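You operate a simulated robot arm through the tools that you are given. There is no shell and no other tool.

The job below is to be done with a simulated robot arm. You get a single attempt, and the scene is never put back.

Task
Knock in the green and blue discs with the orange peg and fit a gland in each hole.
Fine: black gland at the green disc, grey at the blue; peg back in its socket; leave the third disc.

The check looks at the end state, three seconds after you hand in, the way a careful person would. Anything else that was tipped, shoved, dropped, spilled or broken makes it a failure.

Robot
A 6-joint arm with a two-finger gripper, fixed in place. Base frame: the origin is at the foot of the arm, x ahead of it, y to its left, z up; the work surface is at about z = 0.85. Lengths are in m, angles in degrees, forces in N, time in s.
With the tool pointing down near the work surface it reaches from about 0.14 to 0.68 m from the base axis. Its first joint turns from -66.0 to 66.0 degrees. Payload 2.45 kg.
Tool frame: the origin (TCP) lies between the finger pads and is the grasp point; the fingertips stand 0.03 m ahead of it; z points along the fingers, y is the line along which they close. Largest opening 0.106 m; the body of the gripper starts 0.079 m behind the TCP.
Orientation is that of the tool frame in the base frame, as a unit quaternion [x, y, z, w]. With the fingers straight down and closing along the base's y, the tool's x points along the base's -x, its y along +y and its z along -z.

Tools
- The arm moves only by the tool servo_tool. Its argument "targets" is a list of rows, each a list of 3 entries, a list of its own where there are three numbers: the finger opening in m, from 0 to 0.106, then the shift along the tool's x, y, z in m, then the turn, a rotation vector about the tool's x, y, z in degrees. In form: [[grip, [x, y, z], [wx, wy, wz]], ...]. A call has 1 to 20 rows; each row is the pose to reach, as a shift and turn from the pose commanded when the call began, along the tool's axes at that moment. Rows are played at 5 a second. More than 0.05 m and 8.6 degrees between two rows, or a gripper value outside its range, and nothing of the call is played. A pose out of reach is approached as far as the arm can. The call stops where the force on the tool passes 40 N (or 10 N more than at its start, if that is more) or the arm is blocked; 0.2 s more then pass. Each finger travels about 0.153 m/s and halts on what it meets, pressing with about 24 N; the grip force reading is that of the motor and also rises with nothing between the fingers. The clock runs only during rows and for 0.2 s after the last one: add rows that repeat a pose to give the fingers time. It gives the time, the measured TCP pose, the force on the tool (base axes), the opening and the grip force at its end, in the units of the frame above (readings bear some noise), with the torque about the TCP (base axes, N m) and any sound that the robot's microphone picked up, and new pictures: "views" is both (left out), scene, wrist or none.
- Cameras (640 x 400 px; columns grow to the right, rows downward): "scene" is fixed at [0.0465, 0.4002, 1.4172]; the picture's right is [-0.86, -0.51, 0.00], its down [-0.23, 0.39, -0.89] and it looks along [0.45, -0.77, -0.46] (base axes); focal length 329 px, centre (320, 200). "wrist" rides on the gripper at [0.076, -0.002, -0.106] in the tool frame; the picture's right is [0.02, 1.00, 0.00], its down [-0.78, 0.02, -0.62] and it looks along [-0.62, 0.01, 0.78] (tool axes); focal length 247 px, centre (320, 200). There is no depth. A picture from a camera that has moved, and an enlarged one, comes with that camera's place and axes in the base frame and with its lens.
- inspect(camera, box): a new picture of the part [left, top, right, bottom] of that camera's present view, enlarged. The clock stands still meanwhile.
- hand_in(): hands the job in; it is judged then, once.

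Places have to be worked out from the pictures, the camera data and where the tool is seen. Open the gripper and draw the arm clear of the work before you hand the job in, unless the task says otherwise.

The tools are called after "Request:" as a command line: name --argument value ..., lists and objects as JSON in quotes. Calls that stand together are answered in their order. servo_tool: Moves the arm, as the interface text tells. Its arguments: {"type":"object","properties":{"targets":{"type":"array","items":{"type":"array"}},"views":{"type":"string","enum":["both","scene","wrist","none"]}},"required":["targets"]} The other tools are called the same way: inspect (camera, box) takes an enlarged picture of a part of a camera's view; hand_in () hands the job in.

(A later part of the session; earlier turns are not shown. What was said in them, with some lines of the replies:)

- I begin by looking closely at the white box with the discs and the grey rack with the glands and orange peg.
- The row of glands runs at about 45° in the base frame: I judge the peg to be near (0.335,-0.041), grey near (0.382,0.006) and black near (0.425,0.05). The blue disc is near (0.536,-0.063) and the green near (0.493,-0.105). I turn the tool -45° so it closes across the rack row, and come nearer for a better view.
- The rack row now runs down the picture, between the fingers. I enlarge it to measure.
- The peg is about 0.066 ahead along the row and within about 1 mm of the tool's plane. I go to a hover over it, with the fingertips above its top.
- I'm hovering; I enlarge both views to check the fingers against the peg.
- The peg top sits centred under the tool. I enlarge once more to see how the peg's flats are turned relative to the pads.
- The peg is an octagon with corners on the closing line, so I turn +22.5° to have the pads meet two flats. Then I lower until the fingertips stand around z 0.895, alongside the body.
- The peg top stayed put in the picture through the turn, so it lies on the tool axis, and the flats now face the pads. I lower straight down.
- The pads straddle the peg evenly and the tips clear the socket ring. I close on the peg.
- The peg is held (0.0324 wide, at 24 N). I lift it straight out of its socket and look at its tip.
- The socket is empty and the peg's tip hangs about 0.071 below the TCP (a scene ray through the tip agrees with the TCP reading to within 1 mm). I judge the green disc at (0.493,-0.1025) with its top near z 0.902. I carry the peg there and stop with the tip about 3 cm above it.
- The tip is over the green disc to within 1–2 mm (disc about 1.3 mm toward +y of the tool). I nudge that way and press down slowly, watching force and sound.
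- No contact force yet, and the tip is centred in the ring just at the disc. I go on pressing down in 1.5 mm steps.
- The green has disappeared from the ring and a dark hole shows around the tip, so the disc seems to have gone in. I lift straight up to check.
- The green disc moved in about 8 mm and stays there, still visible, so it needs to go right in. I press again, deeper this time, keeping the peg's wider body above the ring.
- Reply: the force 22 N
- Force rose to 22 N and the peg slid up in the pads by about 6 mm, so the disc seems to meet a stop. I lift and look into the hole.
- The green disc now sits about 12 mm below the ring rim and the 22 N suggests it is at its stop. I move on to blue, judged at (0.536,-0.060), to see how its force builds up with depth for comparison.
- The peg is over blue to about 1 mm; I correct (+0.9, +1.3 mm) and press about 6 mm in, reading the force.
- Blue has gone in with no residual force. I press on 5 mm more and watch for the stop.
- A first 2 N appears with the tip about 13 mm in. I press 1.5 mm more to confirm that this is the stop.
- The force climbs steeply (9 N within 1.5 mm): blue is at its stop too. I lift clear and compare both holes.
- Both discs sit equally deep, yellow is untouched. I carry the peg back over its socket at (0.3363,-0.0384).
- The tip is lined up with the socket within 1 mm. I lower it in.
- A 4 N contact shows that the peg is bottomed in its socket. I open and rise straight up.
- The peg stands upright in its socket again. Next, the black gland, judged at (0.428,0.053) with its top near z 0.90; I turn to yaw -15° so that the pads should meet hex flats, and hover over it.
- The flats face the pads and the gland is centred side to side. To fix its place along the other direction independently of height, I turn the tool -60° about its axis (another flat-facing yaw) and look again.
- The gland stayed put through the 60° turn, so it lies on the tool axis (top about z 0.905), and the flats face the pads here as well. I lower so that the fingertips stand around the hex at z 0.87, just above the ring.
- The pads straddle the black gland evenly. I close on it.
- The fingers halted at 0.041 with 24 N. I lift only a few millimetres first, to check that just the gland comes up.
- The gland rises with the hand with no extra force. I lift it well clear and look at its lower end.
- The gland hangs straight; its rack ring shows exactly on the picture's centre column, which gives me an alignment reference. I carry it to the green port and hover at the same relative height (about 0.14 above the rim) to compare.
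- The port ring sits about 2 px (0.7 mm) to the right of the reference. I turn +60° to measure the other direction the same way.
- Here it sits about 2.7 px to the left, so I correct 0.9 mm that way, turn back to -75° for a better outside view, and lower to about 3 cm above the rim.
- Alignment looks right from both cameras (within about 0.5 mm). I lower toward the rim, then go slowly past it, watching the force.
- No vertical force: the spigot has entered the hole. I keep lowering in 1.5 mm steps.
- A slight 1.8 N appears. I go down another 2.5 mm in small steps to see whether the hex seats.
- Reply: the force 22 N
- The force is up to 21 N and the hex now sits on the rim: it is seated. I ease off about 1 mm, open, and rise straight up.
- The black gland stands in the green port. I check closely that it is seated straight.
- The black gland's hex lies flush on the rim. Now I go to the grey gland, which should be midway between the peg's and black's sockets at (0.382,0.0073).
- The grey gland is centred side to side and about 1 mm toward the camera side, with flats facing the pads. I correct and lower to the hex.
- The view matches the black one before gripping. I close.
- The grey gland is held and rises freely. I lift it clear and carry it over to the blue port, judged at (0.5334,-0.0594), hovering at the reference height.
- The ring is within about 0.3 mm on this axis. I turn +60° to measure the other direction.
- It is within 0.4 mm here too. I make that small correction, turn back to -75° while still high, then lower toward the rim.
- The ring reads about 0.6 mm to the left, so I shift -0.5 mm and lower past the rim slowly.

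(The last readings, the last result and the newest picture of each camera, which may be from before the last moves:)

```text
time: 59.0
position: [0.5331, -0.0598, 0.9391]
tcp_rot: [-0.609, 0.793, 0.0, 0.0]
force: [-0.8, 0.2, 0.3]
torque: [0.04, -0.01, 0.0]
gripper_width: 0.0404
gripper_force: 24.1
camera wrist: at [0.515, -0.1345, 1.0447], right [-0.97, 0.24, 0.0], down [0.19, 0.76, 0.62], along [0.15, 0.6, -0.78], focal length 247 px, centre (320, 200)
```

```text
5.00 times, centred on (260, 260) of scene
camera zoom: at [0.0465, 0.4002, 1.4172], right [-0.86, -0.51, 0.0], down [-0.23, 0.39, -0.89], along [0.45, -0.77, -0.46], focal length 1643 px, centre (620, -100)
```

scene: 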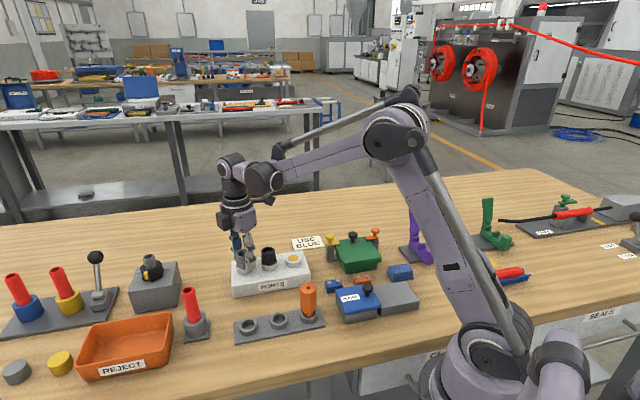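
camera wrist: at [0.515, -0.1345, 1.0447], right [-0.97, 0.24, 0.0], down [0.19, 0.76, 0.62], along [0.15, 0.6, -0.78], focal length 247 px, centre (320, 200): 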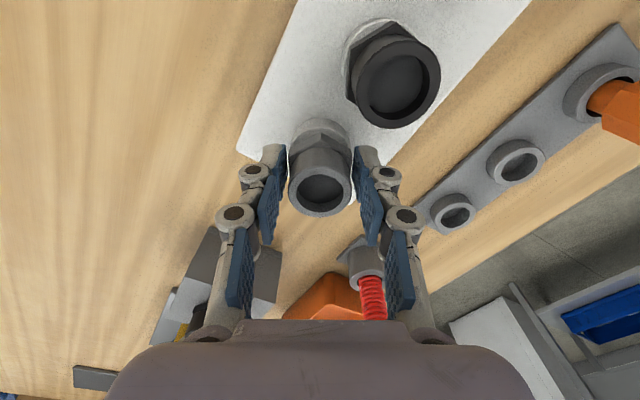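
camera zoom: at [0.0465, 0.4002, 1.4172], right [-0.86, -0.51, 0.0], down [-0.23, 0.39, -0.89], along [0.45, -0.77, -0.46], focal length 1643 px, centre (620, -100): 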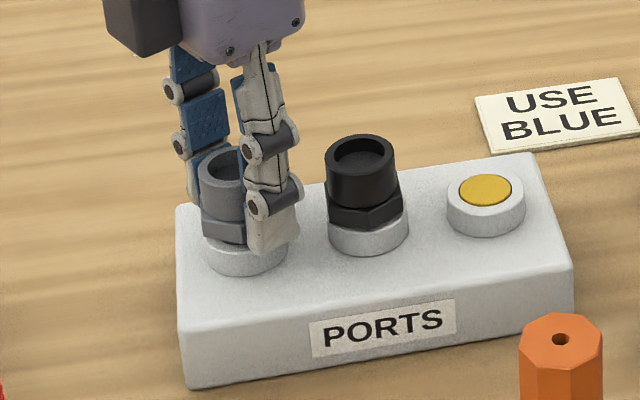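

The spigot has entered with no force. I lower the rest in small steps until it seats.

Request:
servo_tool --targets '[[0.015, [0, 0, 0.0015], [0, 0, 0]], [0.015, [0, 0, 0.003], [0, 0, 0]], [0.015, [0, 0, 0.0045], [0, 0, 0]]]' --views "scene"

Request:
servo_tool --targets '[[0.015, [0, 0, 0.001], [0, 0, 0]], [0.015, [0, 0, 0.002], [0, 0, 0]], [0.015, [0, 0, 0.0024], [0, 0, 0]]]' --views "scene"

Request:
inspect --camera "scene" --box '[220, 220, 300, 300]'

```text
time: 59.8
position: [0.5342, -0.0598, 0.9348]
tcp_rot: [-0.609, 0.793, 0.0, 0.001]
force: [1.5, 0.3, 4.3]
torque: [0.05, -0.02, -0.01]
gripper_width: 0.0403
gripper_force: 23.5
```

scene: 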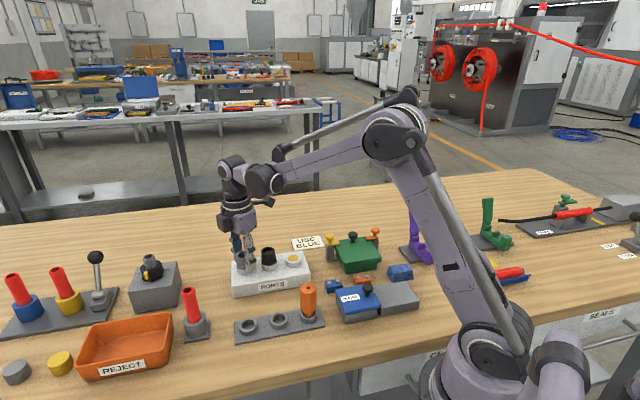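

```text
time: 60.6
position: [0.5339, -0.0591, 0.934]
tcp_rot: [-0.609, 0.793, -0.001, 0.0]
force: [0.4, 0.3, 20.1]
torque: [0.09, 0.03, 0.01]
gripper_width: 0.0401
gripper_force: 24.2
```

scene: 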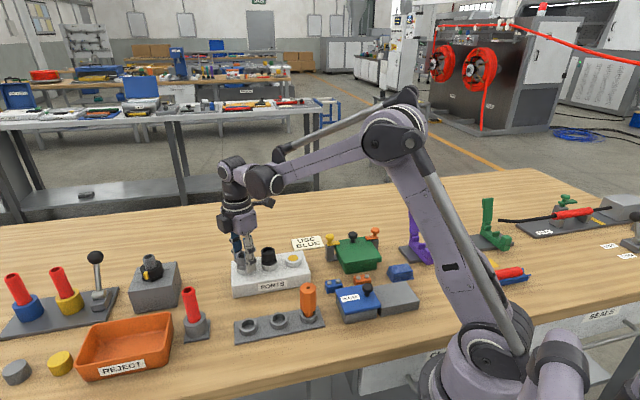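

```text
5.00 times, centred on (260, 260) of scene
camera zoom: at [0.0461, 0.4003, 1.4172], right [-0.86, -0.51, 0.0], down [-0.23, 0.39, -0.89], along [0.45, -0.77, -0.46], focal length 1643 px, centre (620, -100)
```

zoom: 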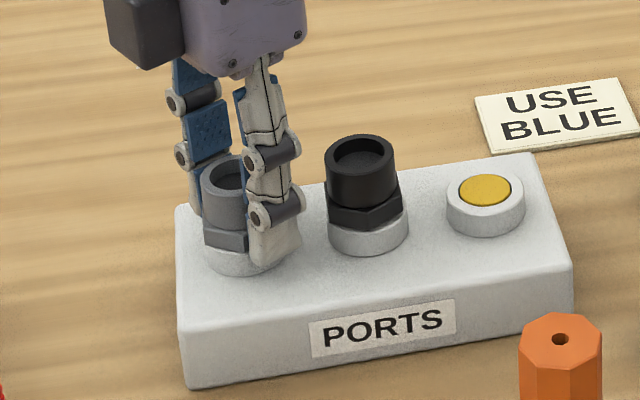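

The force is 20 N with the hex on the rim, as with the black one: seated. I ease off, open and rise.

Request:
servo_tool --targets '[[0.015, [0, 0, -0.001], [0, 0, 0]], [0.044, [0, 0, -0.001], [0, 0, 0]], [0.052, [0, 0, -0.001], [0, 0, 0]], [0.06, [0, 0, -0.001], [0, 0, 0]], [0.06, [0, 0, -0.001], [0, 0, 0]], [0.06, [0, 0, -0.02], [0, 0, 0]], [0.06, [0, 0, -0.05], [0, 0, 0]], [0.06, [0, 0, -0.08], [0, 0, 0]], [0.06, [0, 0, -0.11], [0, 0, 0]], [0.06, [0, 0, -0.11], [0, 0, 0]]]'

Request:
inspect --camera "scene" --box '[225, 235, 305, 300]'

Request:
inspect --camera "wrist" --box '[240, 20, 440, 200]'

```text
time: 62.8
position: [0.5336, -0.0611, 1.0435]
tcp_rot: [-0.609, 0.793, 0.0, 0.001]
force: [-0.1, 0.6, 0.6]
torque: [-0.01, -0.01, 0.01]
gripper_width: 0.0601
gripper_force: 0.1
camera wrist: at [0.5146, -0.1348, 1.1487], right [-0.97, 0.24, 0.0], down [0.19, 0.76, 0.62], along [0.15, 0.6, -0.78], focal length 247 px, centre (320, 200)
```

scene: 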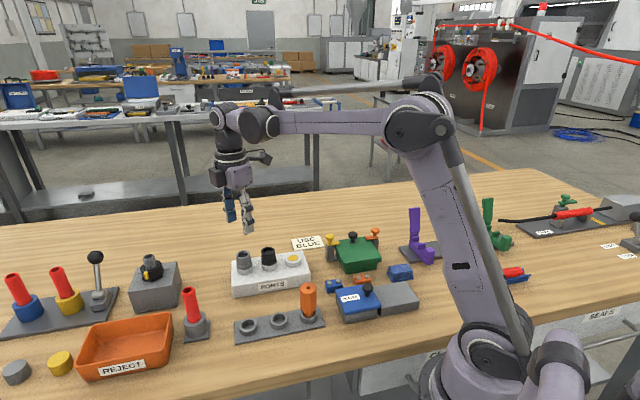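
wrist: 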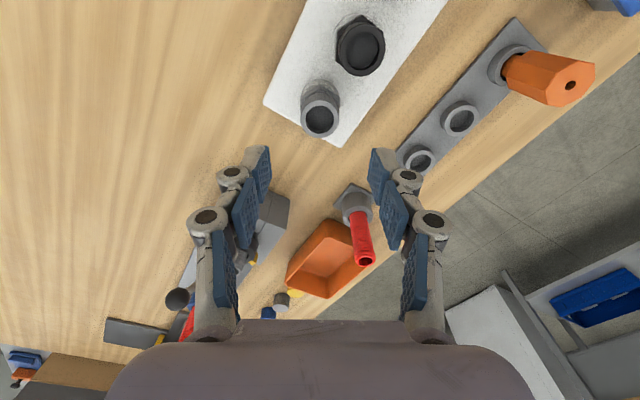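

```text
6.15 times, centred on (265, 268) of scene
camera zoom: at [0.0465, 0.4002, 1.4172], right [-0.86, -0.51, 0.0], down [-0.23, 0.39, -0.89], along [0.45, -0.77, -0.46], focal length 2022 px, centre (658, -215)
```

zoom: 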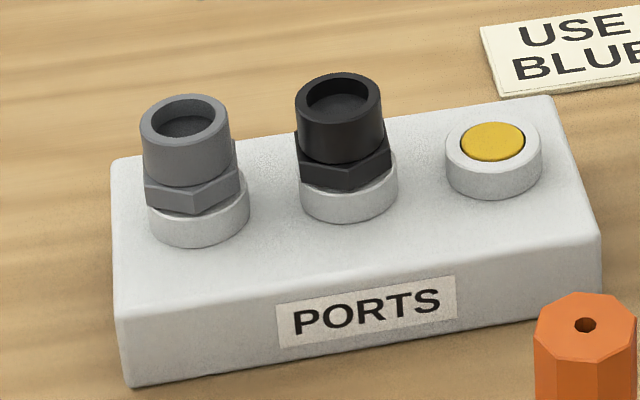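

```text
2.22 times, centred on (340, 110) of wrist
camera zoom: at [0.5146, -0.1348, 1.1487], right [-0.97, 0.24, 0.0], down [0.19, 0.76, 0.62], along [0.15, 0.6, -0.78], focal length 549 px, centre (276, 400)
```

zoom: 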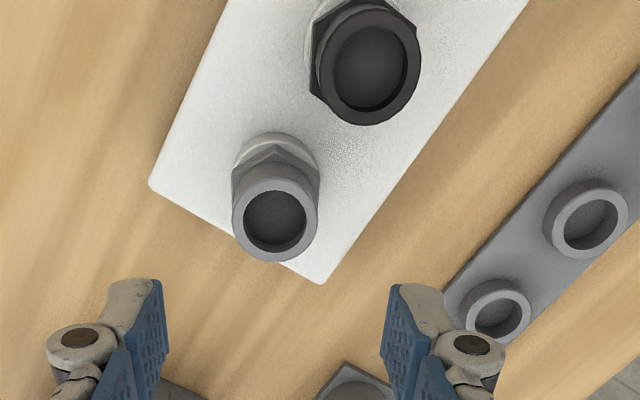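

Both glands stand in their ports. I take a close look for tilt and seating depth, and check the whole bench before withdrawing.

Request:
inspect --camera "scene" --box '[230, 240, 290, 285]'

Request:
inspect --camera "scene" --box '[230, 270, 340, 350]'

Request:
inspect --camera "scene" --box '[0, 200, 320, 400]'

```text
8.89 times, centred on (260, 262) of scene
camera zoom: at [0.0465, 0.4002, 1.4172], right [-0.86, -0.51, 0.0], down [-0.23, 0.39, -0.89], along [0.45, -0.77, -0.46], focal length 2921 px, centre (853, -356)
```

zoom: 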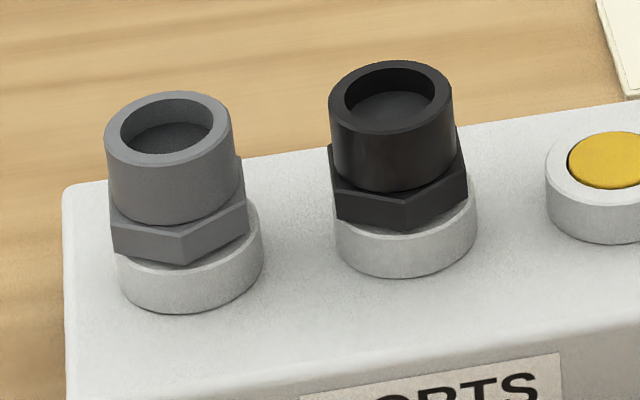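

```text
5.00 times, centred on (285, 310) of scene
camera zoom: at [0.0465, 0.4002, 1.4172], right [-0.86, -0.51, 0.0], down [-0.23, 0.39, -0.89], along [0.45, -0.77, -0.46], focal length 1643 px, centre (495, -350)
```

zoom: 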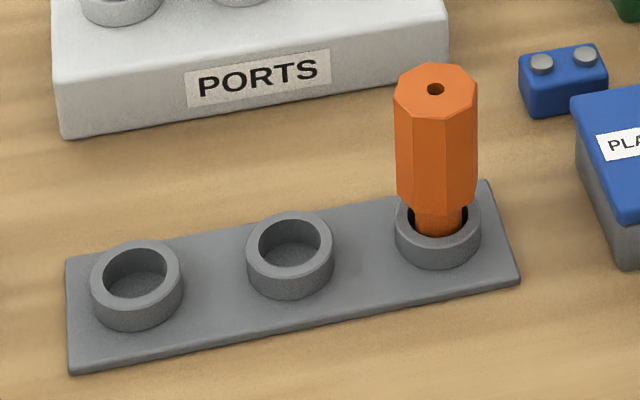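

```text
2.00 times, centred on (160, 300) of scene
camera zoom: at [0.0465, 0.4002, 1.4172], right [-0.86, -0.51, 0.0], down [-0.23, 0.39, -0.89], along [0.45, -0.77, -0.46], focal length 657 px, centre (640, 0)
```

zoom: 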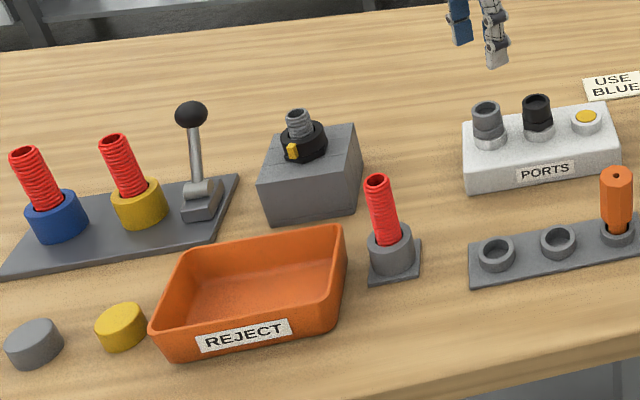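

Both hexes lie flat on their rims at equal height, the yellow disc and the peg are as they should be, and nothing else has moved. I rise, open fully and draw the arm back to about its starting place.

Request:
servo_tool --targets '[[0.07, [0, 0, -0.04], [0, 0, 0]], [0.08, [0, 0, -0.08], [0, 0, 0]], [0.09, [0, 0, -0.12], [0, 0, 0]], [0.1, [0.004, 0.03, -0.15], [0, 0, 7]], [0.106, [0.008, 0.06, -0.18], [0, 0, 15]], [0.106, [0.012, 0.09, -0.19], [0, 0, 23]], [0.106, [0.016, 0.12, -0.19], [0, 0, 31]], [0.106, [0.02, 0.15, -0.19], [0, 0, 39]], [0.106, [0.0237, 0.1733, -0.19], [0, 0, 45]], [0.106, [0.0237, 0.1733, -0.19], [0, 0, 45]]]'

Request:
inspect --camera "scene" --box '[200, 200, 440, 350]'

```text
time: 65.0
position: [0.359, -0.0377, 1.2322]
tcp_rot: [-0.258, 0.966, 0.0, 0.001]
force: [-0.3, 0.4, 0.2]
torque: [-0.01, 0.02, -0.02]
gripper_width: 0.1058
gripper_force: 0.2
camera wrist: at [0.2928, -0.0773, 1.3377], right [-0.52, 0.86, 0.0], down [0.67, 0.41, 0.62], along [0.53, 0.32, -0.78], focal length 247 px, centre (320, 200)
```

scene: 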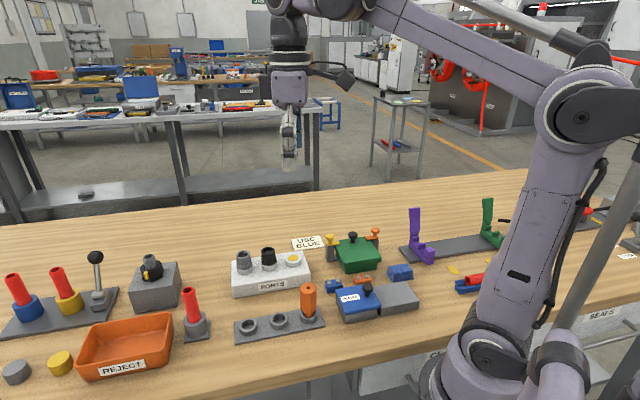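
wrist: 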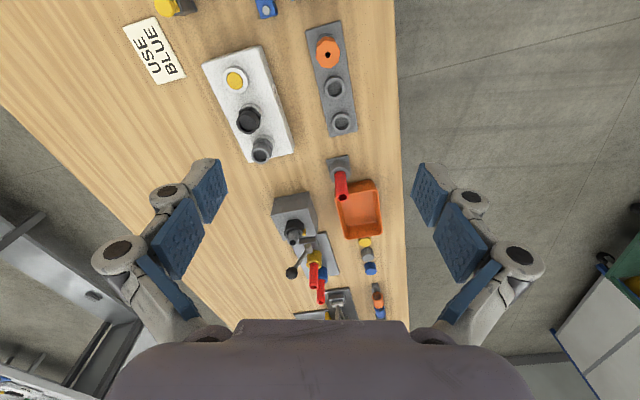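

```text
2.67 times, centred on (320, 275) of scene
camera zoom: at [0.0465, 0.4002, 1.4172], right [-0.86, -0.51, 0.0], down [-0.23, 0.39, -0.89], along [0.45, -0.77, -0.46], focal length 876 px, centre (320, 0)
```

zoom: 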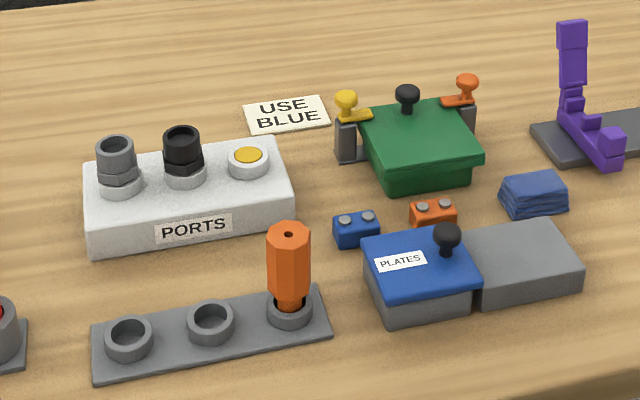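

The pictures show black in the green port, grey in the blue port, the yellow disc untouched, the peg upright in its socket and the arm clear with the gripper open. I hand in the job.

Request:
hand_in

```text
The job is handed in.
```

I knocked in the green and blue discs with the orange peg and fitted a gland in each hole. The job is handed in, but the check's result hasn't come back.

- **Discs:** I pushed green and blue in until they met a firm stop, about 12 mm below the rim. I left the yellow disc alone.
- **Glands:** the black one is in the green disc's port and the grey one in the blue disc's. Both stand straight, with the hex resting on the rim.
- **Peg:** it is back upright in its socket. It slid about 6 mm in the gripper while pressing the green disc, but was not dropped.
- **Rest of the bench:** nothing else looked moved in the last pictures. The arm is drawn clear with the gripper open.
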